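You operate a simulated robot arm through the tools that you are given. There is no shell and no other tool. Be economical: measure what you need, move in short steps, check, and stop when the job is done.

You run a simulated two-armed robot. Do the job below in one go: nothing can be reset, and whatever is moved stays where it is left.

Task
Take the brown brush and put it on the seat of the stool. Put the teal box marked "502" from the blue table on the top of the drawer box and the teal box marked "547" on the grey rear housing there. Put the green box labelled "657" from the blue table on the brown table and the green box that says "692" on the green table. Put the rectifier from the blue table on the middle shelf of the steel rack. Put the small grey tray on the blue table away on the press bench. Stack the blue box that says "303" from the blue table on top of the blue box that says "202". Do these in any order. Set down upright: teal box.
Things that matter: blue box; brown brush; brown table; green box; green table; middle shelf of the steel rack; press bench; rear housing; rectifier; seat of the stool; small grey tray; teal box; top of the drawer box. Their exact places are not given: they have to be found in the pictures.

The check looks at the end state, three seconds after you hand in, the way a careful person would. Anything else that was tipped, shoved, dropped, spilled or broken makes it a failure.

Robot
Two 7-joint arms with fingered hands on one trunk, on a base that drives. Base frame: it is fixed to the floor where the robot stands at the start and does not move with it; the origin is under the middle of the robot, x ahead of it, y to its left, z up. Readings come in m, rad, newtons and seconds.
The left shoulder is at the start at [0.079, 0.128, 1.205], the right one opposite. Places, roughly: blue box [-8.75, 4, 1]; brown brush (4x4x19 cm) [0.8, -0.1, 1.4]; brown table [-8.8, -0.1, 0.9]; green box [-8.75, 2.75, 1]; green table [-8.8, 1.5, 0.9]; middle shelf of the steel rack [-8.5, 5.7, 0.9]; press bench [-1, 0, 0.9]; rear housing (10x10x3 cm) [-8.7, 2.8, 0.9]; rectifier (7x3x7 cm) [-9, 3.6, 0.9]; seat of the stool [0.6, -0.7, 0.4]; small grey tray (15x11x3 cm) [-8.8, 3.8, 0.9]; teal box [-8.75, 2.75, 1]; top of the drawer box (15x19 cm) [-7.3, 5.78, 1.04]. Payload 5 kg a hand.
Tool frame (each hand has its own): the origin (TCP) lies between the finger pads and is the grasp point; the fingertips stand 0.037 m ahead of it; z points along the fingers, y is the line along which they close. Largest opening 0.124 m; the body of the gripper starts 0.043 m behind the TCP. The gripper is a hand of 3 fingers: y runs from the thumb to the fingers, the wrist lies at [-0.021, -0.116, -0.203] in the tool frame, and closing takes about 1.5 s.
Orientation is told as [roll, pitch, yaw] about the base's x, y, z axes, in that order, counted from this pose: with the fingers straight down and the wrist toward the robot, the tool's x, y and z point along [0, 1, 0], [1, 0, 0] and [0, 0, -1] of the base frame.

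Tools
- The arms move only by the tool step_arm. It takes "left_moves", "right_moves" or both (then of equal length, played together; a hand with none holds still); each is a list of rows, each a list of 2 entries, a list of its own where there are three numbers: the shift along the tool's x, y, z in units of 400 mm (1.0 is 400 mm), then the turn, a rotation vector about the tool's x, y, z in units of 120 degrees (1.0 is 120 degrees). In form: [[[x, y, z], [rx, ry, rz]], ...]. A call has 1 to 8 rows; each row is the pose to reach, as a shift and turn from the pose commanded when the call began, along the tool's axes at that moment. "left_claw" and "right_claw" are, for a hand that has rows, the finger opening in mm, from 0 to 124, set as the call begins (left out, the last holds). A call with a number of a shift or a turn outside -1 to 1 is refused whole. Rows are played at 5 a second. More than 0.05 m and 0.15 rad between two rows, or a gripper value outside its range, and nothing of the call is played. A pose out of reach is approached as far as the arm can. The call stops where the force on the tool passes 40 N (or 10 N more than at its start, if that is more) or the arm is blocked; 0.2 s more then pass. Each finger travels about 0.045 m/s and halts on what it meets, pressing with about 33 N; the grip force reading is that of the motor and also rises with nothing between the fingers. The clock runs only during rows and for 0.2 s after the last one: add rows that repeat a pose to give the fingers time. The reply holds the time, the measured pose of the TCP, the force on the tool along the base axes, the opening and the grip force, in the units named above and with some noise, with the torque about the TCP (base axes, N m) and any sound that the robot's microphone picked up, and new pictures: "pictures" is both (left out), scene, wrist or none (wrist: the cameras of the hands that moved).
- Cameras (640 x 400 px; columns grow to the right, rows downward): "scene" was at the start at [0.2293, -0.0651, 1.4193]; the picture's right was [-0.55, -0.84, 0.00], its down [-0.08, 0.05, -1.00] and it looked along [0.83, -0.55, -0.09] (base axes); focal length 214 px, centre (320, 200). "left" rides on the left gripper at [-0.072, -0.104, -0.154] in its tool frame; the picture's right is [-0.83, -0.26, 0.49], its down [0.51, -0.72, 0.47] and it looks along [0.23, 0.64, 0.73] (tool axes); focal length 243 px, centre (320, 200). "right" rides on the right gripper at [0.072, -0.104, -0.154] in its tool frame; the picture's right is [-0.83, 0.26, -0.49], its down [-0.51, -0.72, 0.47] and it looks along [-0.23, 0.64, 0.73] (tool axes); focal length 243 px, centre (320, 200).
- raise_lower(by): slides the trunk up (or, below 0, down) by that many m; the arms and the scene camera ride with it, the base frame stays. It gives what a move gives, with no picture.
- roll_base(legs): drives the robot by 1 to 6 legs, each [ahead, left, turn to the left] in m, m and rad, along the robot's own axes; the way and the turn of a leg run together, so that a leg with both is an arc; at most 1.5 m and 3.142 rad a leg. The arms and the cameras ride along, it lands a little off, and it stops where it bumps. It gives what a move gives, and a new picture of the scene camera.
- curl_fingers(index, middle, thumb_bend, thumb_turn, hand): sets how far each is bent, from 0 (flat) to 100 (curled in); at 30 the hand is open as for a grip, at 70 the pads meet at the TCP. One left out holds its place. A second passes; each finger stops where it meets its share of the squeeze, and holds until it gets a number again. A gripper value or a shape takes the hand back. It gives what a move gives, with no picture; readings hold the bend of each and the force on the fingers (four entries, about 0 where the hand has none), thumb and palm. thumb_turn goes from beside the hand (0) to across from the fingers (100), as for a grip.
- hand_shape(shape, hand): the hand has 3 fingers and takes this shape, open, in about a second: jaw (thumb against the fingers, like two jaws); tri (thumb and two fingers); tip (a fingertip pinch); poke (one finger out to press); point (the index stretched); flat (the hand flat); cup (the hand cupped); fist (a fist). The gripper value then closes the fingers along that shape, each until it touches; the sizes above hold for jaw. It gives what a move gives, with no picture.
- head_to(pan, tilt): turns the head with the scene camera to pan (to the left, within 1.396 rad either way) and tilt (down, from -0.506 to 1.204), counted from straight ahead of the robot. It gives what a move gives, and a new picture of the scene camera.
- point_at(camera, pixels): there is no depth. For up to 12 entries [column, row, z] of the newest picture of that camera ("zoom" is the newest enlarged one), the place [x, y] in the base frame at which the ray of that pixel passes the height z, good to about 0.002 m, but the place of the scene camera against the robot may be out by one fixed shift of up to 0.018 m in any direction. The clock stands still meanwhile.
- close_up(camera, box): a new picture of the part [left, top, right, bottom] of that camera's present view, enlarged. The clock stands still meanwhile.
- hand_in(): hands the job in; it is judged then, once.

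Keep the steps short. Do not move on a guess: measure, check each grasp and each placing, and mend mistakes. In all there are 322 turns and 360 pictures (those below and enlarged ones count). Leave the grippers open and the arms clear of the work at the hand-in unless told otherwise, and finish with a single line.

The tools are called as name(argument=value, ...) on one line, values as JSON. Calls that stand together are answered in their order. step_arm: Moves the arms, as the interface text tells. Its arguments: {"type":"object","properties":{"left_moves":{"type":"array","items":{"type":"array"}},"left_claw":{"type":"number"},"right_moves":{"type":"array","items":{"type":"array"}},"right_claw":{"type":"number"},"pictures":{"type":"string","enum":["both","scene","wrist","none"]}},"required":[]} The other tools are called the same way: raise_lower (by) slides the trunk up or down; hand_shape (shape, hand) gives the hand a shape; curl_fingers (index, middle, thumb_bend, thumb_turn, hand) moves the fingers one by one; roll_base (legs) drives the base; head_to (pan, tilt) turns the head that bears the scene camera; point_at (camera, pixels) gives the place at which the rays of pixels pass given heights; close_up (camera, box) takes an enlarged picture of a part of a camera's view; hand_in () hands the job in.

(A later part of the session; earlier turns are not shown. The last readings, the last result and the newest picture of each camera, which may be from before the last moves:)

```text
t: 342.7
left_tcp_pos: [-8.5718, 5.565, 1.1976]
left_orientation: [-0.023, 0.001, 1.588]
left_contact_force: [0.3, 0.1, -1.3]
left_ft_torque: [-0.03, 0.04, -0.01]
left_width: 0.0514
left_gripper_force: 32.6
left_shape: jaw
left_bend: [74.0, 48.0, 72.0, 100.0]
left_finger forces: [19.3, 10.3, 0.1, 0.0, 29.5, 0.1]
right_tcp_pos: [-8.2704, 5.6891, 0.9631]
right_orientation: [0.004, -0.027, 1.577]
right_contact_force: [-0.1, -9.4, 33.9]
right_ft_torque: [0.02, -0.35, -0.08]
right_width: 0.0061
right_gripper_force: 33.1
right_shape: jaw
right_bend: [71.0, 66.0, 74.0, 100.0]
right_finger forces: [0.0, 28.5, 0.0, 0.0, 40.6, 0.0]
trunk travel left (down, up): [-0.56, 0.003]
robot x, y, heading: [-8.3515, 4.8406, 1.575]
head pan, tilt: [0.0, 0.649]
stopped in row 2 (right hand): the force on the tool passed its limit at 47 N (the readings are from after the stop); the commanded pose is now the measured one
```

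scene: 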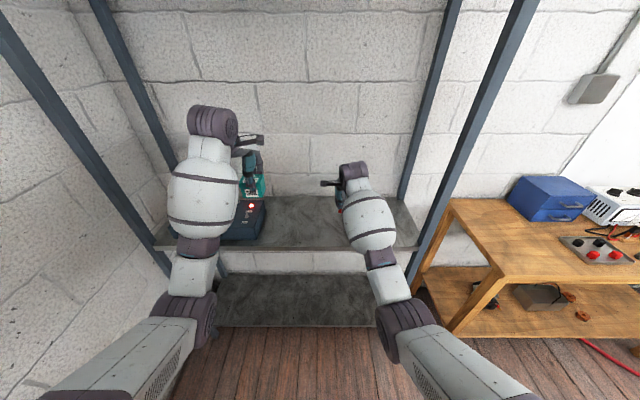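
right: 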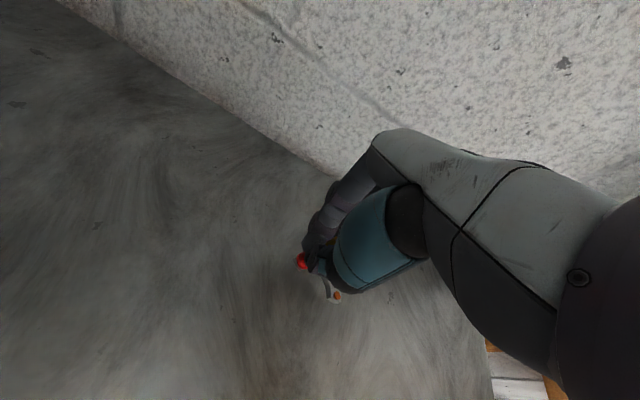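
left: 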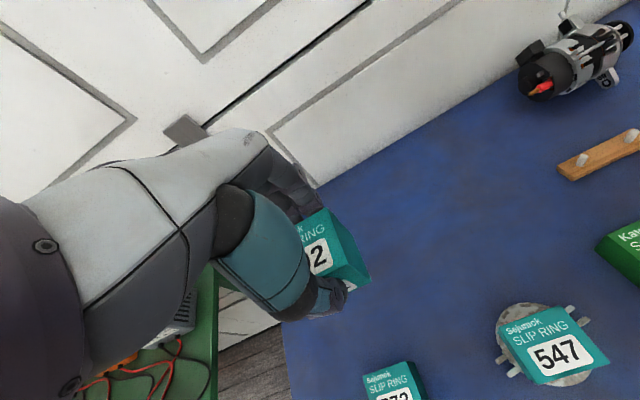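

Contact: the shelf top is about 1 cm higher than assumed. I'll ease up 3 mm, look, then release.

step_arm(right_moves=[[[0, 0, -0.008], [0, 0, 0]], [[0, 0, -0.008], [0, 0, 0]]], pictures="wrist")

close_up(camera="right", box=[260, 180, 400, 320])

```text
t: 343.3
left_tcp_pos: [-8.5735, 5.5644, 1.1994]
left_orientation: [-0.023, -0.002, 1.59]
left_contact_force: [-0.3, 0.1, -0.9]
left_ft_torque: [0.0, -0.03, 0.03]
left_width: 0.0516
left_gripper_force: 32.5
left_shape: jaw
left_bend: [74.0, 48.0, 72.0, 100.0]
left_finger forces: [19.2, 10.3, 0.0, 0.1, 29.4, 0.0]
right_tcp_pos: [-8.2703, 5.6889, 0.9633]
right_orientation: [0.002, -0.019, 1.577]
right_contact_force: [-1.9, -1.3, 26.7]
right_ft_torque: [0.26, -0.26, -0.01]
right_width: 0.0057
right_gripper_force: 33.4
right_shape: jaw
right_bend: [71.0, 66.0, 74.0, 100.0]
right_finger forces: [0.0, 27.2, 0.0, 0.0, 35.5, 0.0]
trunk travel left (down, up): [-0.56, 0.003]
robot x, y, heading: [-8.3488, 4.8414, 1.577]
head pan, tilt: [0.0, 0.649]
```

right: 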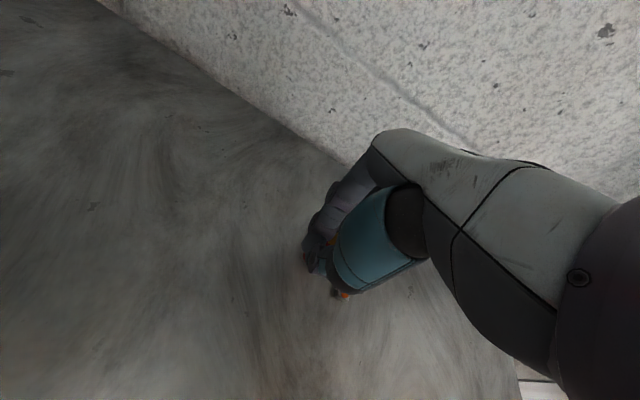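

```text
2.86 times, centred on (330, 250) of right
```

zoom: 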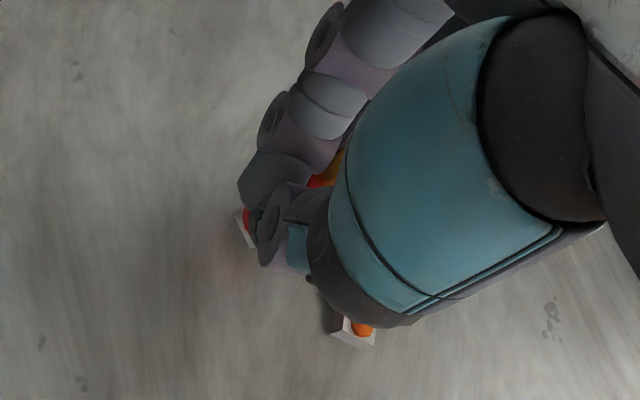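

Still pressing at 27 N. I'll raise 4 mm more so the part is unloaded, then open.

step_arm(right_moves=[[[0, 0, -0.008], [0, 0, 0]], [[0, 0, -0.012], [0, 0, 0]]], pictures="none")

close_up(camera="right", box=[260, 180, 400, 320])

```text
t: 343.9
left_tcp_pos: [-8.5723, 5.5655, 1.1978]
left_orientation: [-0.023, 0.001, 1.59]
left_contact_force: [1.2, 1.1, -1.5]
left_ft_torque: [0.01, 0.01, 0.01]
left_width: 0.0514
left_gripper_force: 33.1
left_shape: jaw
left_bend: [74.0, 48.0, 72.0, 100.0]
left_finger forces: [19.2, 10.3, 0.0, 0.0, 29.5, 0.0]
right_tcp_pos: [-8.2691, 5.6887, 0.9641]
right_orientation: [0.004, -0.011, 1.576]
right_contact_force: [-1.7, -1.7, 14.7]
right_ft_torque: [0.17, -0.22, -0.04]
right_width: 0.0058
right_gripper_force: 33.1
right_shape: jaw
right_bend: [71.0, 66.0, 74.0, 100.0]
right_finger forces: [0.1, 25.1, 0.1, 0.1, 33.2, 0.0]
trunk travel left (down, up): [-0.56, 0.003]
robot x, y, heading: [-8.3501, 4.8413, 1.573]
head pan, tilt: [0.0, 0.649]
```

```text
2.86 times, centred on (330, 250) of right
```

zoom: 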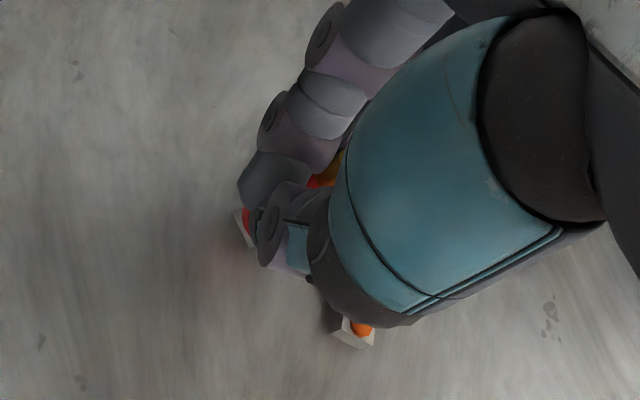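

Nearly unloaded. I'll open slowly to 70 mm without moving and look.

step_arm(right_moves=[[[0, 0, -0.003], [0, 0, 0]], [[0, 0, -0.005], [0, 0, 0]], [[0, 0, -0.005], [0, 0, 0]], [[0, 0, -0.005], [0, 0, 0]], [[0, 0, -0.005], [0, 0, 0]], [[0, 0, -0.005], [0, 0, 0]]], right_claw=88, pictures="wrist")

close_up(camera="right", box=[240, 180, 400, 340])

```text
t: 345.3
left_tcp_pos: [-8.5719, 5.5678, 1.1968]
left_orientation: [-0.023, 0.0, 1.59]
left_contact_force: [0.5, -0.5, -0.9]
left_ft_torque: [0.0, -0.02, 0.02]
left_width: 0.0515
left_gripper_force: 33.2
left_shape: jaw
left_bend: [74.0, 48.0, 72.0, 100.0]
left_finger forces: [19.2, 10.3, 0.0, 0.1, 29.4, 0.0]
right_tcp_pos: [-8.269, 5.69, 0.9658]
right_orientation: [0.004, -0.014, 1.577]
right_contact_force: [0.4, 0.0, -0.2]
right_ft_torque: [0.01, 0.0, 0.02]
right_width: 0.0878
right_gripper_force: 0.0
right_shape: jaw
right_bend: [27.0, 37.0, 58.0, 99.0]
right_finger forces: [0.0, 0.1, 0.0, 0.0, 0.0, 0.1]
trunk travel left (down, up): [-0.56, 0.003]
robot x, y, heading: [-8.3559, 4.844, 1.576]
head pan, tilt: [0.0, 0.649]
```

right: 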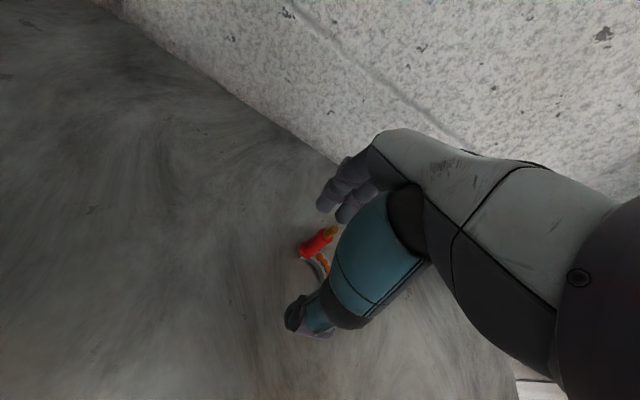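

```text
2.50 times, centred on (320, 260) of right
```

zoom: 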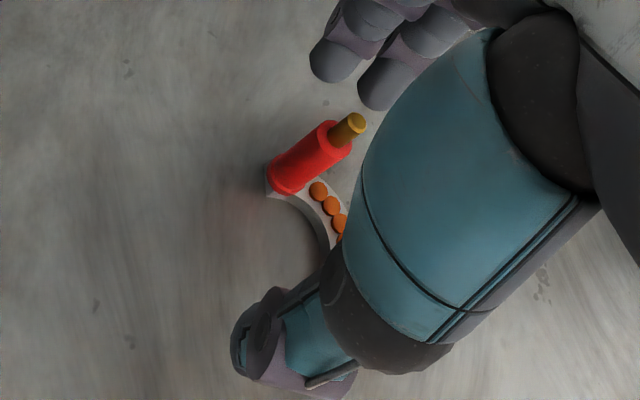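

The rectifier stands upright on its plate. Raising straight up, then drawing back.

step_arm(right_moves=[[[0, 0, -0.1], [0, 0, 0]], [[0, 0, -0.2], [0, 0, 0]], [[0, 0, -0.3], [0, 0, 0]], [[0, 0, -0.4], [0, 0, 0]], [[0, 0, -0.5], [0, 0, 0]], [[0, -0.1, -0.55], [0, 0, 0]], [[0, -0.2, -0.55], [0, 0, 0]], [[0, -0.3, -0.55], [0, 0, 0]]])

close_up(camera="right", box=[200, 100, 420, 300])

```text
t: 347.1
left_tcp_pos: [-8.5714, 5.567, 1.1975]
left_orientation: [-0.023, 0.0, 1.589]
left_contact_force: [-0.3, 0.0, -0.9]
left_ft_torque: [0.04, 0.01, 0.0]
left_width: 0.0514
left_gripper_force: 33.0
left_shape: jaw
left_bend: [74.0, 48.0, 72.0, 100.0]
left_finger forces: [19.1, 10.4, 0.1, 0.0, 29.4, 0.0]
right_tcp_pos: [-8.2691, 5.5649, 1.1847]
right_orientation: [0.004, -0.015, 1.578]
right_contact_force: [0.0, -0.2, 0.7]
right_ft_torque: [0.02, -0.06, -0.04]
right_width: 0.0882
right_gripper_force: 0.1
right_shape: jaw
right_bend: [27.0, 37.0, 58.0, 99.0]
right_finger forces: [0.0, 0.0, 0.0, 0.1, 0.1, 0.0]
trunk travel left (down, up): [-0.56, 0.003]
robot x, y, heading: [-8.352, 4.8421, 1.574]
head pan, tilt: [0.0, 0.649]
```

scene: 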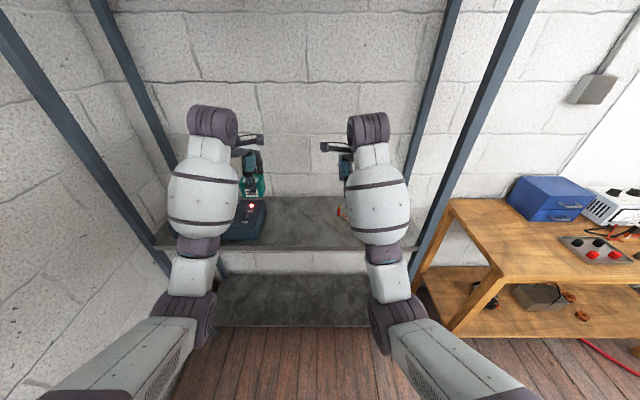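
right: 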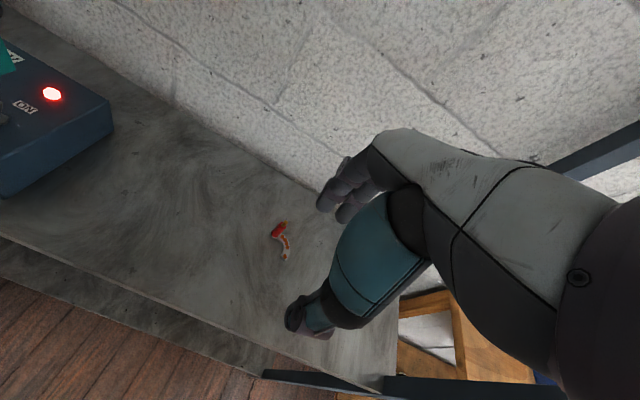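

```text
2.00 times, centred on (310, 200) of right
```

zoom: 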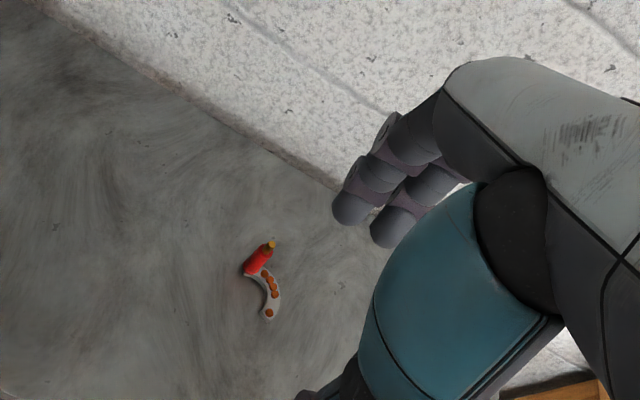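

The rectifier is placed. I'll back out, turn east and look at the grey table's north edge before going to the drawer box.

roll_base(legs=[[-0.3, 0, 0], [0, 0, -1.571]])

head_to(pan=0.0, tilt=0.55)

```text
t: 353.0
left_tcp_pos: [-7.627, 4.7689, 1.1965]
left_orientation: [-0.022, 0.0, 0.029]
left_contact_force: [0.8, -0.2, -0.9]
left_ft_torque: [0.01, -0.01, 0.03]
left_width: 0.0511
left_gripper_force: 33.0
left_shape: jaw
left_bend: [74.0, 49.0, 72.0, 100.0]
left_finger forces: [19.0, 10.1, 0.0, 0.0, 29.0, 0.0]
right_tcp_pos: [-7.6255, 4.4664, 1.1847]
right_orientation: [0.006, -0.016, 0.016]
right_contact_force: [-1.3, -0.1, 0.0]
right_ft_torque: [0.0, 0.01, 0.0]
right_width: 0.088
right_gripper_force: 0.1
right_shape: jaw
right_bend: [27.0, 37.0, 58.0, 99.0]
right_finger forces: [0.0, 0.1, 0.1, 0.1, 0.0, 0.0]
trunk travel left (down, up): [-0.56, 0.003]
robot x, y, heading: [-8.3531, 4.5395, 0.021]
head pan, tilt: [0.0, 0.649]
```

scene: 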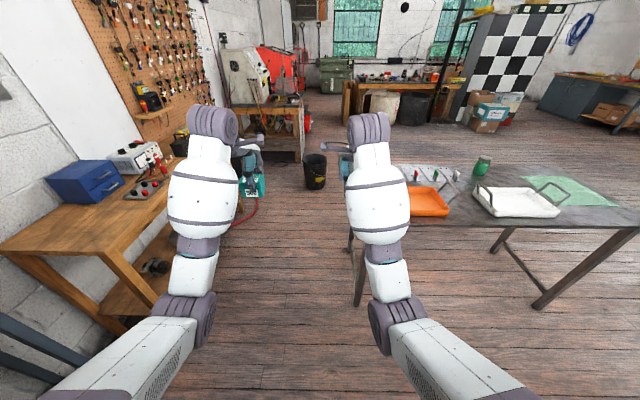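

```text
t: 353.6
left_tcp_pos: [-7.6281, 4.7675, 1.1962]
left_orientation: [-0.022, 0.002, 0.03]
left_contact_force: [0.7, -0.3, -1.3]
left_ft_torque: [0.01, 0.02, 0.02]
left_width: 0.0511
left_gripper_force: 33.0
left_shape: jaw
left_bend: [74.0, 49.0, 72.0, 100.0]
left_finger forces: [19.0, 10.1, 0.1, 0.0, 29.1, 0.0]
right_tcp_pos: [-7.626, 4.466, 1.1847]
right_orientation: [0.004, -0.012, 0.015]
right_contact_force: [0.1, -0.7, 0.1]
right_ft_torque: [0.0, 0.02, 0.02]
right_width: 0.0883
right_gripper_force: 0.1
right_shape: jaw
right_bend: [27.0, 37.0, 58.0, 99.0]
right_finger forces: [0.0, 0.0, 0.0, 0.1, 0.1, 0.0]
trunk travel left (down, up): [-0.56, 0.003]
robot x, y, heading: [-8.3489, 4.538, 0.014]
head pan, tilt: [0.0, 0.55]
```

scene: 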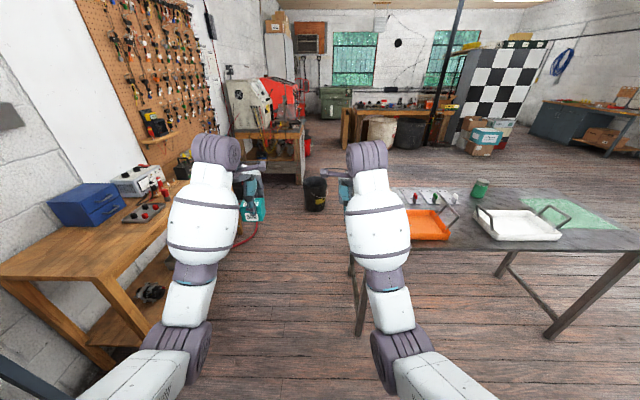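

point_at(camera="scene", pixels=[[360, 334, 0.0], [351, 276, 0.0], [548, 338, 0.0], [95, 278, 0.9], [168, 224, 0.9], [115, 372, 0.0], [302, 183, 0.0], [315, 210, 0.0]])

close_up(camera="scene", box=[30, 140, 230, 290])

```text
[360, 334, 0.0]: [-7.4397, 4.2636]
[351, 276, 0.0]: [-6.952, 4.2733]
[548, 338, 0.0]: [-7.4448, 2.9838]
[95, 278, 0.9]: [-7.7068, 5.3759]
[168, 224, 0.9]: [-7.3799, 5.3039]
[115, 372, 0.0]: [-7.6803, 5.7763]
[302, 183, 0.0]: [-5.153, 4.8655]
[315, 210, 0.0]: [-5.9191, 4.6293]
```

```text
2.67 times, centred on (130, 215) of scene
```

zoom: 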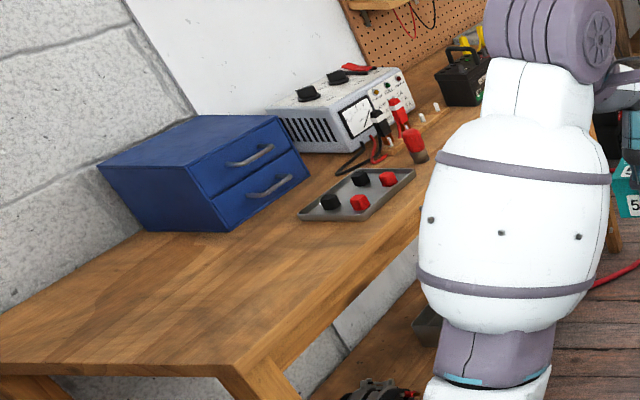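

Corridor: table edge y 4.3, bench front y 5.35. I'll move along its middle, facing east, then turn north in front of the drawer box.

roll_base(legs=[[0, 0.31, -0.01], [1.2, 0, 0], [0, 0, 1.56]])

head_to(pan=0.2, tilt=0.7)

step_arm(left_moves=[[[0, 0, 0], [0, 0, 0]]], pictures="wrist")

```text
t: 366.5
left_tcp_pos: [-7.3626, 5.5918, 1.1979]
left_orientation: [-0.021, 0.0, 1.574]
left_contact_force: [0.2, 0.3, 0.0]
left_ft_torque: [-0.01, -0.01, 0.01]
left_width: 0.0506
left_gripper_force: 32.9
left_shape: jaw
left_bend: [74.0, 49.0, 72.0, 100.0]
left_finger forces: [18.8, 9.9, 0.1, 0.0, 28.7, 0.1]
right_tcp_pos: [-7.0605, 5.5856, 1.1848]
right_orientation: [0.003, -0.014, 1.562]
right_contact_force: [0.2, -0.6, -0.9]
right_ft_torque: [-0.02, 0.02, 0.02]
right_width: 0.0878
right_gripper_force: 0.1
right_shape: jaw
right_bend: [27.0, 37.0, 58.0, 99.0]
right_finger forces: [0.0, 0.1, 0.0, 0.1, 0.0, 0.1]
trunk travel left (down, up): [-0.56, 0.003]
robot x, y, heading: [-7.1563, 4.8647, 1.558]
head pan, tilt: [0.0, 0.55]
```

scene: 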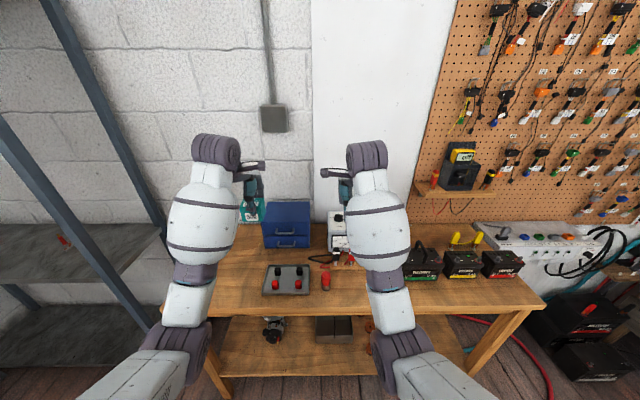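

```text
t: 367.2
left_tcp_pos: [-7.3628, 5.5932, 1.1975]
left_orientation: [-0.024, 0.004, 1.574]
left_contact_force: [-0.2, 1.2, -1.3]
left_ft_torque: [-0.03, -0.01, 0.01]
left_width: 0.0507
left_gripper_force: 32.6
left_shape: jaw
left_bend: [74.0, 49.0, 72.0, 100.0]
left_finger forces: [18.9, 9.9, 0.0, 0.0, 28.6, 0.0]
right_tcp_pos: [-7.0599, 5.5869, 1.185]
right_orientation: [0.002, -0.015, 1.56]
right_contact_force: [-0.5, -0.1, 0.3]
right_ft_torque: [0.06, 0.01, 0.0]
right_width: 0.088
right_gripper_force: 0.0
right_shape: jaw
right_bend: [27.0, 37.0, 58.0, 99.0]
right_finger forces: [0.0, 0.1, 0.0, 0.0, 0.0, 0.0]
trunk travel left (down, up): [-0.56, 0.003]
robot x, y, heading: [-7.1556, 4.8637, 1.557]
head pan, tilt: [0.201, 0.7]
```

scene: 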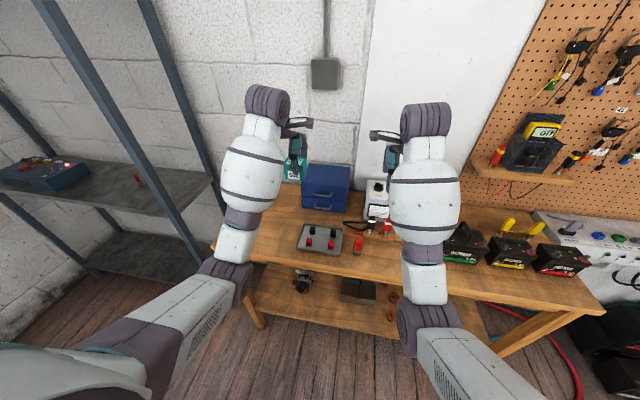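

```text
t: 367.6
left_tcp_pos: [-7.3634, 5.5928, 1.1968]
left_orientation: [-0.022, 0.0, 1.573]
left_contact_force: [0.1, 0.3, -1.2]
left_ft_torque: [-0.01, 0.0, 0.02]
left_width: 0.0507
left_gripper_force: 33.1
left_shape: jaw
left_bend: [74.0, 49.0, 72.0, 100.0]
left_finger forces: [18.9, 9.8, 0.0, 0.0, 28.6, 0.0]
right_tcp_pos: [-7.06, 5.5852, 1.1839]
right_orientation: [0.003, -0.015, 1.56]
right_contact_force: [0.2, 0.7, 0.2]
right_ft_torque: [0.02, -0.01, 0.02]
right_width: 0.0881
right_gripper_force: 0.1
right_shape: jaw
right_bend: [27.0, 37.0, 58.0, 99.0]
right_finger forces: [0.1, 0.0, 0.1, 0.0, 0.0, 0.1]
trunk travel left (down, up): [-0.56, 0.003]
robot x, y, heading: [-7.1533, 4.8629, 1.56]
head pan, tilt: [0.201, 0.7]
```

left: 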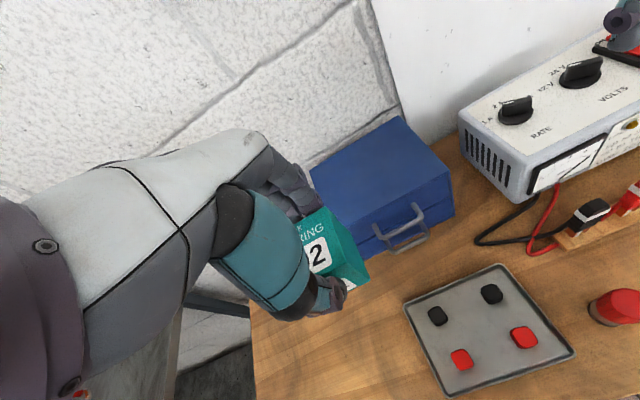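

The drawer box is just ahead of the left hand. Measuring its top.

point_at(camera="left", pixels=[[400, 117, 1.04], [452, 165, 1.04], [455, 180, 1.04], [362, 238, 1.04], [312, 172, 1.04]])

close_up(camera="scene", box=[260, 130, 400, 230])

close_up(camera="left", box=[290, 100, 470, 270])

```text
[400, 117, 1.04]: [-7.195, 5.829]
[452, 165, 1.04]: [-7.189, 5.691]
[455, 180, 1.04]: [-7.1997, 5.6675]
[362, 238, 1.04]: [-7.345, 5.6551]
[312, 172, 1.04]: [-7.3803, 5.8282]
```

```text
4.00 times, centred on (330, 180) of scene
```

zoom: 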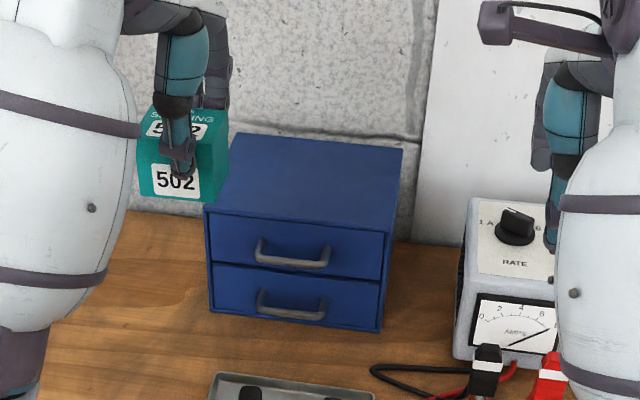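

```text
2.35 times, centred on (380, 185) of left
```

zoom: 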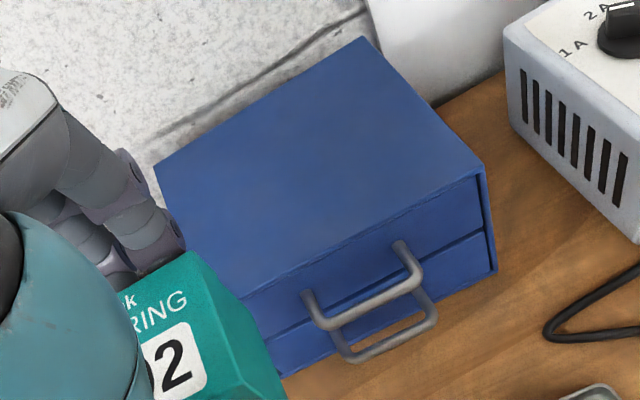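

point_at(camera="zoom", pixels=[[155, 166, 1.04], [362, 38, 1.04], [486, 168, 1.04], [245, 298, 1.04], [320, 165, 1.04], [155, 166, 1.06], [486, 168, 1.06]])

point_at(camera="scene", pixels=[[312, 183, 1.04], [355, 192, 1.04], [361, 168, 1.04], [319, 163, 1.04]])

```text
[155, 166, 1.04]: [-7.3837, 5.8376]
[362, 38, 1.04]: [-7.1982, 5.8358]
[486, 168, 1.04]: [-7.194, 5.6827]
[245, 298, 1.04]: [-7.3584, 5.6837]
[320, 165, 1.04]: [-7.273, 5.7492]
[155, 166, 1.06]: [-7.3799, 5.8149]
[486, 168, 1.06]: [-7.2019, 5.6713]
```

```text
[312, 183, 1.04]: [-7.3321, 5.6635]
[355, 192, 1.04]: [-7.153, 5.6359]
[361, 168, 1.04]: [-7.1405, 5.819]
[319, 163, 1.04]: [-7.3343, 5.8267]
```

Top: x −7.384 to −7.196, y 5.683–5.836, centre (−7.29, 5.76). I'll move 502 above it and lower.

step_arm(left_moves=[[[-0.05, 0.1, 0], [0, 0, 0]], [[-0.1, 0.2, 0], [0, 0, 0]], [[-0.15, 0.3, 0], [0, 0, 0]], [[-0.1825, 0.405, 0], [0, 0, 0]], [[-0.1825, 0.405, 0.1], [0, 0, 0]], [[-0.1825, 0.405, 0.2], [0, 0, 0]]])

close_up(camera="scene", box=[260, 130, 400, 230])

```text
t: 369.0
left_tcp_pos: [-7.2881, 5.7545, 1.1178]
left_orientation: [-0.021, 0.002, 1.574]
left_contact_force: [-0.4, 0.6, -0.1]
left_ft_torque: [-0.01, 0.0, 0.03]
left_width: 0.0507
left_gripper_force: 32.8
left_shape: jaw
left_bend: [74.0, 49.0, 72.0, 100.0]
left_finger forces: [18.8, 10.0, 0.0, 0.1, 29.0, 0.0]
right_tcp_pos: [-7.0605, 5.5878, 1.1834]
right_orientation: [0.004, -0.014, 1.562]
right_contact_force: [0.3, -0.1, -0.6]
right_ft_torque: [-0.01, 0.03, -0.01]
right_width: 0.0879
right_gripper_force: 0.0
right_shape: jaw
right_bend: [27.0, 37.0, 58.0, 99.0]
right_finger forces: [0.1, 0.0, 0.0, 0.0, 0.0, 0.0]
trunk travel left (down, up): [-0.56, 0.003]
robot x, y, heading: [-7.1563, 4.8627, 1.563]
head pan, tilt: [0.201, 0.7]
```

scene: 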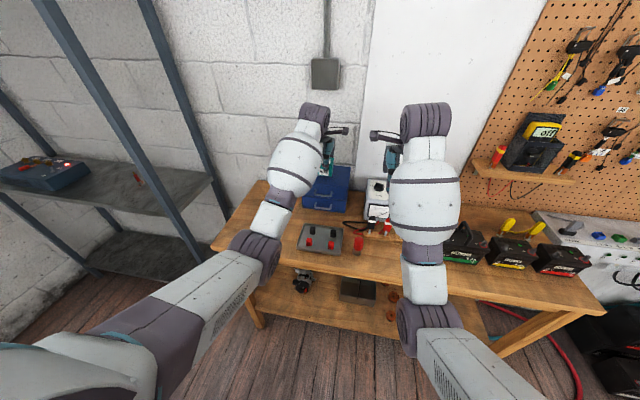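
left: 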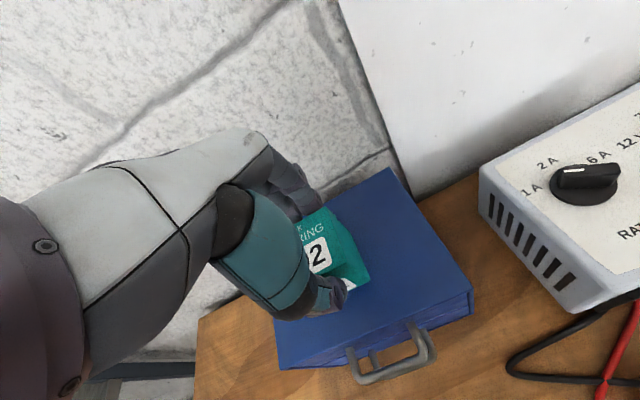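

```text
4.00 times, centred on (330, 180) of scene
```

zoom: 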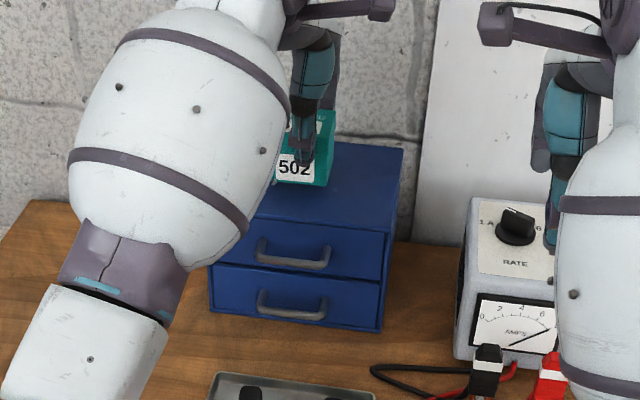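

Over the middle of the top. Slow descent.

step_arm(left_moves=[[[0, 0, 0.03], [0, 0, 0]], [[0, 0, 0.045], [0, 0, 0]], [[0, 0, 0.054], [0, 0, 0]], [[0, 0, 0.062], [0, 0, 0]]], pictures="none")

step_arm(left_moves=[[[0, 0, 0.005], [0, 0, 0]], [[0, 0, 0.01], [0, 0, 0]]], pictures="none")

```text
t: 370.0
left_tcp_pos: [-7.2881, 5.7548, 1.098]
left_orientation: [-0.024, -0.004, 1.573]
left_contact_force: [0.0, 0.5, 10.3]
left_ft_torque: [0.0, 0.01, 0.01]
left_width: 0.0512
left_gripper_force: 32.8
left_shape: jaw
left_bend: [74.0, 49.0, 72.0, 100.0]
left_finger forces: [20.3, 11.2, 0.1, 0.1, 30.8, 0.0]
right_tcp_pos: [-7.0598, 5.5852, 1.1874]
right_orientation: [0.001, -0.018, 1.56]
right_contact_force: [-0.1, 0.3, 0.2]
right_ft_torque: [0.02, 0.01, -0.01]
right_width: 0.088
right_gripper_force: 0.0
right_shape: jaw
right_bend: [27.0, 37.0, 58.0, 99.0]
right_finger forces: [0.1, 0.0, 0.0, 0.1, 0.0, 0.1]
trunk travel left (down, up): [-0.56, 0.003]
robot x, y, heading: [-7.1534, 4.8642, 1.564]
head pan, tilt: [0.201, 0.7]
```

```text
t: 370.6
left_tcp_pos: [-7.2865, 5.7536, 1.0981]
left_orientation: [-0.021, -0.01, 1.574]
left_contact_force: [-0.9, 3.5, 27.6]
left_ft_torque: [0.12, 0.0, 0.03]
left_width: 0.052
left_gripper_force: 32.5
left_shape: jaw
left_bend: [74.0, 48.0, 73.0, 100.0]
left_finger forces: [23.3, 13.2, 0.0, 0.0, 32.6, 0.1]
right_tcp_pos: [-7.0588, 5.584, 1.1882]
right_orientation: [0.003, -0.017, 1.56]
right_contact_force: [-0.2, 0.5, 0.2]
right_ft_torque: [-0.01, -0.06, -0.01]
right_width: 0.0881
right_gripper_force: 0.0
right_shape: jaw
right_bend: [27.0, 37.0, 58.0, 99.0]
right_finger forces: [0.0, 0.0, 0.0, 0.0, 0.0, 0.0]
trunk travel left (down, up): [-0.56, 0.003]
robot x, y, heading: [-7.1503, 4.8637, 1.559]
head pan, tilt: [0.201, 0.7]
```

Firm contact. I'll ease 4 mm, open to 85 mm, and rise.

step_arm(left_moves=[[[0, 0, -0.01], [0, 0, 0]], [[0, 0, -0.012], [0, 0, 0]]], pictures="none")

step_arm(left_moves=[[[0, 0, 0], [0, 0, 0]], [[0, 0, 0], [0, 0, 0]], [[0, 0, 0], [0, 0, 0]], [[0, 0, 0], [0, 0, 0]], [[0, 0, -0.08], [0, 0, 0]], [[0, 0, -0.18], [0, 0, 0]], [[0, -0.1, -0.24], [0, 0, 0]], [[0, -0.2, -0.28], [0, 0, 0]]], left_claw=88)

close_up(camera="left", box=[290, 100, 470, 270])

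```text
t: 371.2
left_tcp_pos: [-7.286, 5.7532, 1.0973]
left_orientation: [-0.023, -0.001, 1.574]
left_contact_force: [-0.4, 4.8, 26.1]
left_ft_torque: [0.41, -0.01, -0.01]
left_width: 0.0525
left_gripper_force: 33.0
left_shape: jaw
left_bend: [74.0, 48.0, 73.0, 100.0]
left_finger forces: [23.4, 13.4, 0.0, 0.0, 31.8, 0.0]
right_tcp_pos: [-7.0591, 5.5836, 1.185]
right_orientation: [0.004, -0.019, 1.561]
right_contact_force: [0.4, -0.2, -0.4]
right_ft_torque: [0.02, 0.04, 0.03]
right_width: 0.0881
right_gripper_force: 0.1
right_shape: jaw
right_bend: [27.0, 37.0, 58.0, 99.0]
right_finger forces: [0.0, 0.0, 0.1, 0.0, 0.1, 0.0]
trunk travel left (down, up): [-0.56, 0.003]
robot x, y, heading: [-7.154, 4.8626, 1.564]
head pan, tilt: [0.201, 0.7]
```

```text
t: 373.0
left_tcp_pos: [-7.2889, 5.674, 1.2086]
left_orientation: [-0.023, -0.002, 1.575]
left_contact_force: [0.4, -0.1, 0.7]
left_ft_torque: [0.02, -0.02, 0.03]
left_width: 0.0876
left_gripper_force: 0.0
left_shape: jaw
left_bend: [27.0, 37.0, 58.0, 99.0]
left_finger forces: [0.0, 0.0, 0.1, 0.0, 0.1, 0.0]
right_tcp_pos: [-7.0603, 5.5842, 1.1861]
right_orientation: [0.004, -0.017, 1.56]
right_contact_force: [0.9, -0.3, 0.1]
right_ft_torque: [0.01, 0.02, -0.03]
right_width: 0.0878
right_gripper_force: 0.0
right_shape: jaw
right_bend: [27.0, 37.0, 58.0, 99.0]
right_finger forces: [0.1, 0.0, 0.0, 0.0, 0.1, 0.1]
trunk travel left (down, up): [-0.56, 0.003]
robot x, y, heading: [-7.1562, 4.8665, 1.566]
head pan, tilt: [0.201, 0.7]
```

scene: 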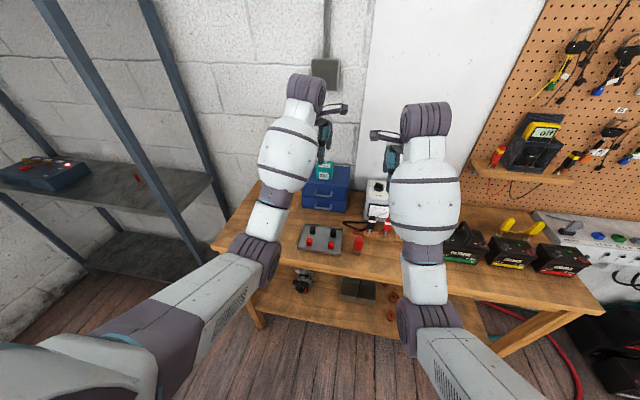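
left: 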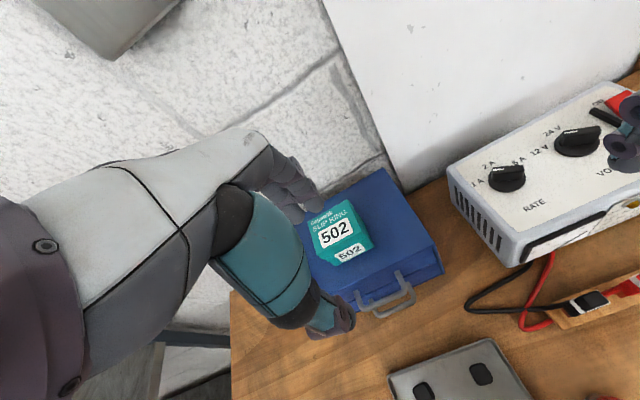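

```text
2.35 times, centred on (380, 185) of left
```

zoom: 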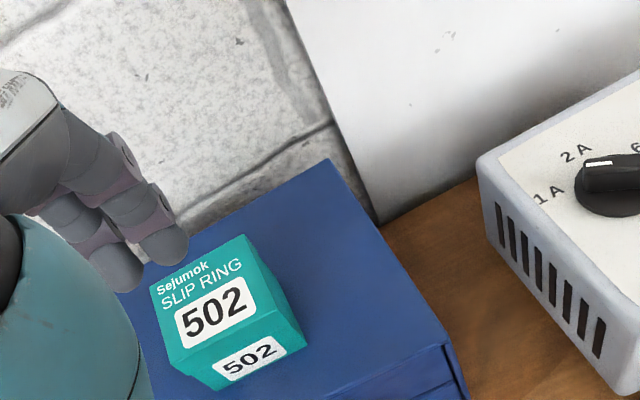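

502 sits upright on the drawer box. I'll lift and pull the hands in, turn west, and go back to the blue table's right end.

step_arm(left_moves=[[[0, -0.08, -0.08], [0, 0, 0]], [[0.0, -0.16, -0.16], [0, 0, 0]]], right_moves=[[[0, 0, -0.05], [0, 0, 0]], [[0, 0, -0.1], [0, 0, 0]]], pictures="none")

roll_base(legs=[[0, 0, 1.577], [0.9, 0, 0], [0, 0.95, 0]])

head_to(pan=0.0, tilt=0.8)

```text
t: 373.6
left_tcp_pos: [-7.2916, 5.6075, 1.2728]
left_orientation: [-0.022, -0.002, 1.575]
left_contact_force: [-1.1, -0.4, -0.1]
left_ft_torque: [0.04, 0.0, -0.01]
left_width: 0.0879
left_gripper_force: 0.1
left_shape: jaw
left_bend: [27.0, 37.0, 58.0, 99.0]
left_finger forces: [0.1, 0.0, 0.0, 0.0, 0.0, 0.1]
right_tcp_pos: [-7.0604, 5.5846, 1.2282]
right_orientation: [0.004, -0.02, 1.561]
right_contact_force: [0.7, -0.6, 1.0]
right_ft_torque: [0.03, -0.02, 0.01]
right_width: 0.0879
right_gripper_force: 0.0
right_shape: jaw
right_bend: [27.0, 37.0, 58.0, 99.0]
right_finger forces: [0.0, 0.0, 0.0, 0.0, 0.0, 0.0]
trunk travel left (down, up): [-0.56, 0.003]
robot x, y, heading: [-7.155, 4.863, 1.563]
head pan, tilt: [0.201, 0.7]
```

```text
t: 390.5
left_tcp_pos: [-8.7944, 3.7547, 1.2701]
left_orientation: [-0.023, -0.001, -3.126]
left_contact_force: [0.0, 0.8, -0.6]
left_ft_torque: [-0.01, -0.03, 0.0]
left_width: 0.0879
left_gripper_force: 0.1
left_shape: jaw
left_bend: [27.0, 37.0, 58.0, 99.0]
left_finger forces: [0.1, 0.0, 0.0, 0.0, 0.1, 0.0]
right_tcp_pos: [-8.7712, 3.9857, 1.226]
right_orientation: [0.004, -0.015, -3.14]
right_contact_force: [0.4, 0.2, 0.1]
right_ft_torque: [-0.01, 0.02, 0.0]
right_width: 0.0878
right_gripper_force: 0.1
right_shape: jaw
right_bend: [27.0, 37.0, 58.0, 99.0]
right_finger forces: [0.0, 0.0, 0.0, 0.0, 0.0, 0.0]
trunk travel left (down, up): [-0.56, 0.003]
robot x, y, heading: [-8.0489, 3.904, -3.139]
head pan, tilt: [0.201, 0.7]
```

scene: 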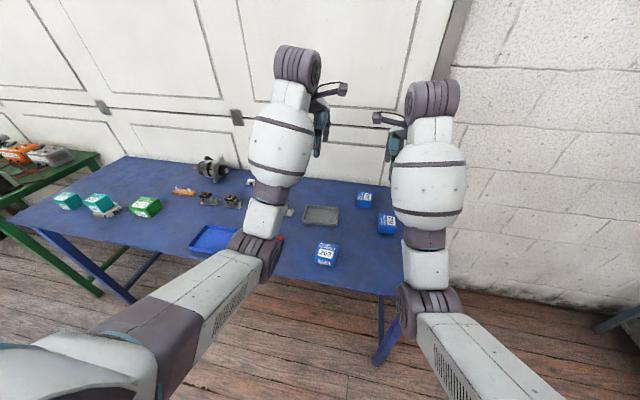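

```text
t: 391.2
left_tcp_pos: [-8.7937, 3.755, 1.2685]
left_orientation: [-0.023, 0.0, -3.125]
left_contact_force: [0.4, 0.1, -0.6]
left_ft_torque: [0.02, 0.04, 0.02]
left_width: 0.0877
left_gripper_force: 0.0
left_shape: jaw
left_bend: [27.0, 37.0, 58.0, 99.0]
left_finger forces: [0.1, 0.0, 0.1, 0.0, 0.0, 0.0]
right_tcp_pos: [-8.7723, 3.9865, 1.2245]
right_orientation: [0.004, -0.015, -3.14]
right_contact_force: [0.1, 0.3, 0.2]
right_ft_torque: [-0.02, 0.0, 0.0]
right_width: 0.088
right_gripper_force: 0.1
right_shape: jaw
right_bend: [27.0, 37.0, 58.0, 99.0]
right_finger forces: [0.0, 0.1, 0.1, 0.0, 0.0, 0.1]
trunk travel left (down, up): [-0.56, 0.003]
robot x, y, heading: [-8.0481, 3.9026, -3.142]
head pan, tilt: [0.0, 0.799]
```

scene: 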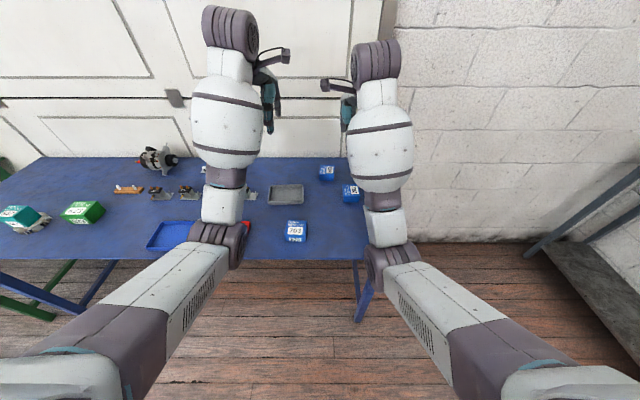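

I'll view the blue boxes with both wrist cameras.

step_arm(left_moves=[[[0.08, -0.02, 0], [0, 0, 0]], [[0.16, -0.04, 0], [0, 0, 0]], [[0.24, -0.06, 0], [0, 0, 0]]], right_moves=[[[0, 0, 0], [0, 0, 0]], [[0, 0, 0], [0, 0, 0]], [[0, 0, 0], [0, 0, 0]]], pictures="wrist")

close_up(camera="right", box=[130, 180, 350, 340])

close_up(camera="left", box=[440, 100, 640, 260])

```text
t: 392.1
left_tcp_pos: [-8.7666, 3.6558, 1.2668]
left_orientation: [-0.022, -0.002, -3.126]
left_contact_force: [0.0, 0.3, 0.3]
left_ft_torque: [0.04, 0.0, 0.0]
left_width: 0.0878
left_gripper_force: 0.0
left_shape: jaw
left_bend: [27.0, 37.0, 58.0, 99.0]
left_finger forces: [0.0, 0.0, 0.0, 0.0, 0.0, 0.0]
right_tcp_pos: [-8.7706, 3.986, 1.2239]
right_orientation: [0.003, -0.015, -3.139]
right_contact_force: [0.7, 0.0, 0.3]
right_ft_torque: [0.06, -0.01, 0.02]
right_width: 0.0881
right_gripper_force: 0.2
right_shape: jaw
right_bend: [27.0, 37.0, 58.0, 99.0]
right_finger forces: [0.0, 0.0, 0.0, 0.0, 0.0, 0.1]
trunk travel left (down, up): [-0.56, 0.003]
robot x, y, heading: [-8.0446, 3.9016, -3.14]
head pan, tilt: [0.0, 0.799]
```

right: 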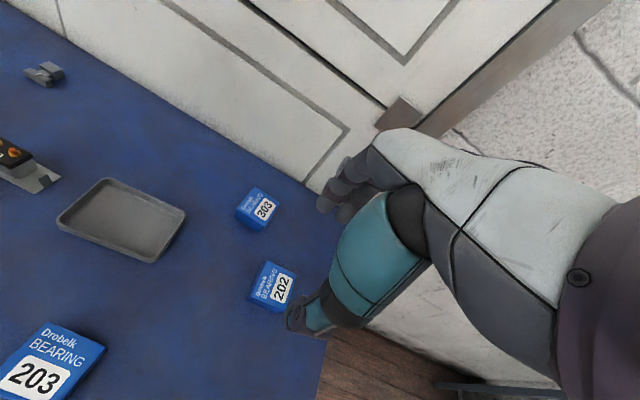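
left: 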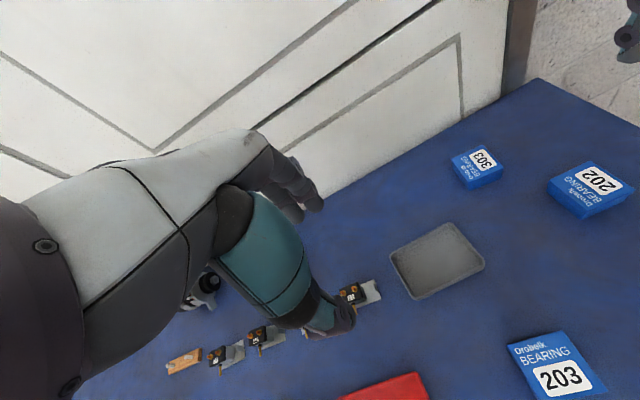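

```text
2.50 times, centred on (240, 260) of right
```

zoom: 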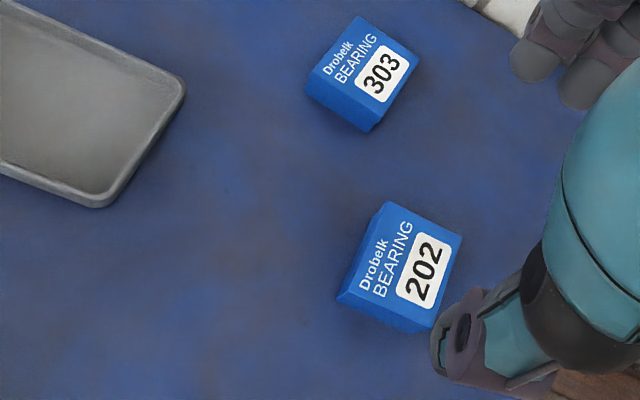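

```text
2.50 times, centred on (540, 180) of left
```

zoom: 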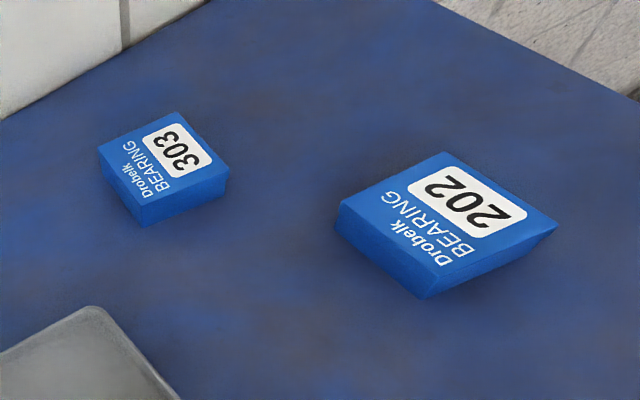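

point_at(camera="right", pixels=[[256, 186, 0.94], [279.2, 203.2, 0.94], [260.8, 228, 0.94], [236, 208.8, 0.94], [266, 260, 0.94], [296.8, 275.2, 0.94], [284, 308, 0.94], [250, 296, 0.94]])

point_at(camera="zoom", pixels=[[98, 150, 0.94], [175, 112, 0.94], [228, 170, 0.94], [143, 205, 0.94], [338, 205, 0.94], [443, 153, 0.94], [556, 224, 0.94], [437, 280, 0.94], [143, 226, 0.9], [420, 298, 0.9]])

```text
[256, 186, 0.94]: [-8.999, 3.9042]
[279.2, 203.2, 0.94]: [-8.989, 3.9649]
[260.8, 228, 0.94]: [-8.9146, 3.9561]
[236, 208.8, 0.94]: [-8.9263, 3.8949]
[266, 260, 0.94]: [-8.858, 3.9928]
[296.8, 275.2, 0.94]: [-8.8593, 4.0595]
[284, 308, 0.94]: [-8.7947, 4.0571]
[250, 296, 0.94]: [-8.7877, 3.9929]
```

```text
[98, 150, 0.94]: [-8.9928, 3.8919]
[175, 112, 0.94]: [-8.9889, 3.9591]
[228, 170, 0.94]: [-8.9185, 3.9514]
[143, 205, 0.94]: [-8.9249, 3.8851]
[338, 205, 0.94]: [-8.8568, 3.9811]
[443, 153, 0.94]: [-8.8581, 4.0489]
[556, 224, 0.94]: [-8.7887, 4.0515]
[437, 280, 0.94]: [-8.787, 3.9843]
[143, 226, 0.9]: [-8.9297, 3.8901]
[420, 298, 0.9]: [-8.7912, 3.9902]
```

303 is centred at about (−8.957, 3.930), turned about 7°. 202 is at about (−8.825, 4.024), square. Both are roughly 7 × 6.5 × 4 cm. The right hand goes above 303.

step_arm(right_moves=[[[0.023, 0.078, 0.06], [0, 0, 0.02]], [[0.047, 0.155, 0.13], [0, 0, 0.04]], [[0.07, 0.233, 0.2], [0, 0, 0.057]], [[0.094, 0.31, 0.27], [0, 0, 0.057]], [[0.117, 0.388, 0.33], [0, 0, 0.057]], [[0.14, 0.466, 0.38], [0, 0, 0.057]]], right_claw=102, pictures="wrist")

close_up(camera="right", box=[200, 220, 360, 340])

```text
t: 393.4
left_tcp_pos: [-8.7679, 3.6585, 1.268]
left_orientation: [-0.022, 0.002, -3.126]
left_contact_force: [-1.0, -0.6, -0.5]
left_ft_torque: [0.01, 0.0, 0.01]
left_width: 0.0878
left_gripper_force: 0.0
left_shape: jaw
left_bend: [27.0, 37.0, 58.0, 99.0]
left_finger forces: [0.0, 0.0, 0.0, 0.1, 0.0, 0.0]
right_tcp_pos: [-8.9629, 3.9293, 1.0738]
right_orientation: [0.007, -0.014, 3.023]
right_contact_force: [0.7, 0.4, 0.1]
right_ft_torque: [-0.02, -0.01, 0.02]
right_width: 0.1019
right_gripper_force: 0.1
right_shape: jaw
right_bend: [26.0, 34.0, 48.0, 99.0]
right_finger forces: [0.1, 0.0, 0.0, 0.1, 0.0, 0.0]
trunk travel left (down, up): [-0.56, 0.003]
robot x, y, heading: [-8.0477, 3.9042, -3.14]
head pan, tilt: [0.0, 0.799]
```

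right: 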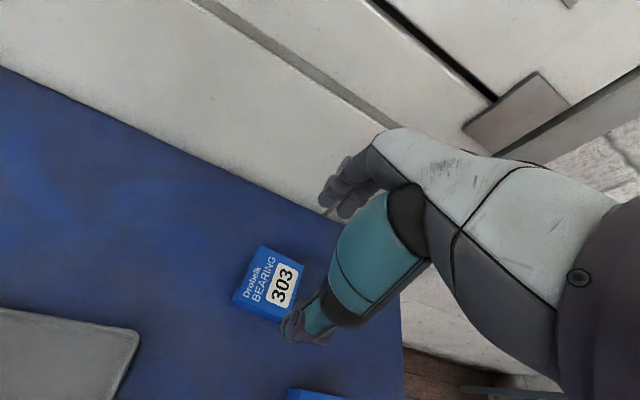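

```text
3.33 times, centred on (280, 280) of right
```

zoom: 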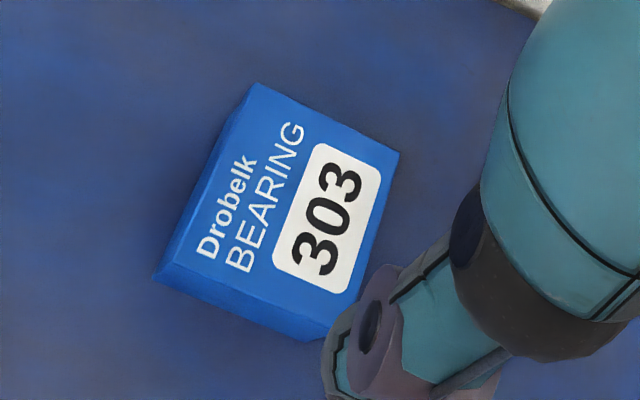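

point_at(camera="zoom", pixels=[[253, 84, 0.94], [399, 153, 0.94], [170, 258, 0.94], [322, 322, 0.94], [290, 205, 0.94], [155, 278, 0.9], [305, 342, 0.9]])

```text
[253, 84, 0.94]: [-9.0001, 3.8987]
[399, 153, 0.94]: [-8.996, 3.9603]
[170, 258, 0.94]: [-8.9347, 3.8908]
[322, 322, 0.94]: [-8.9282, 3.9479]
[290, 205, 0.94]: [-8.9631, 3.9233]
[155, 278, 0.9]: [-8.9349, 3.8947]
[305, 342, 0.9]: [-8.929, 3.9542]
```

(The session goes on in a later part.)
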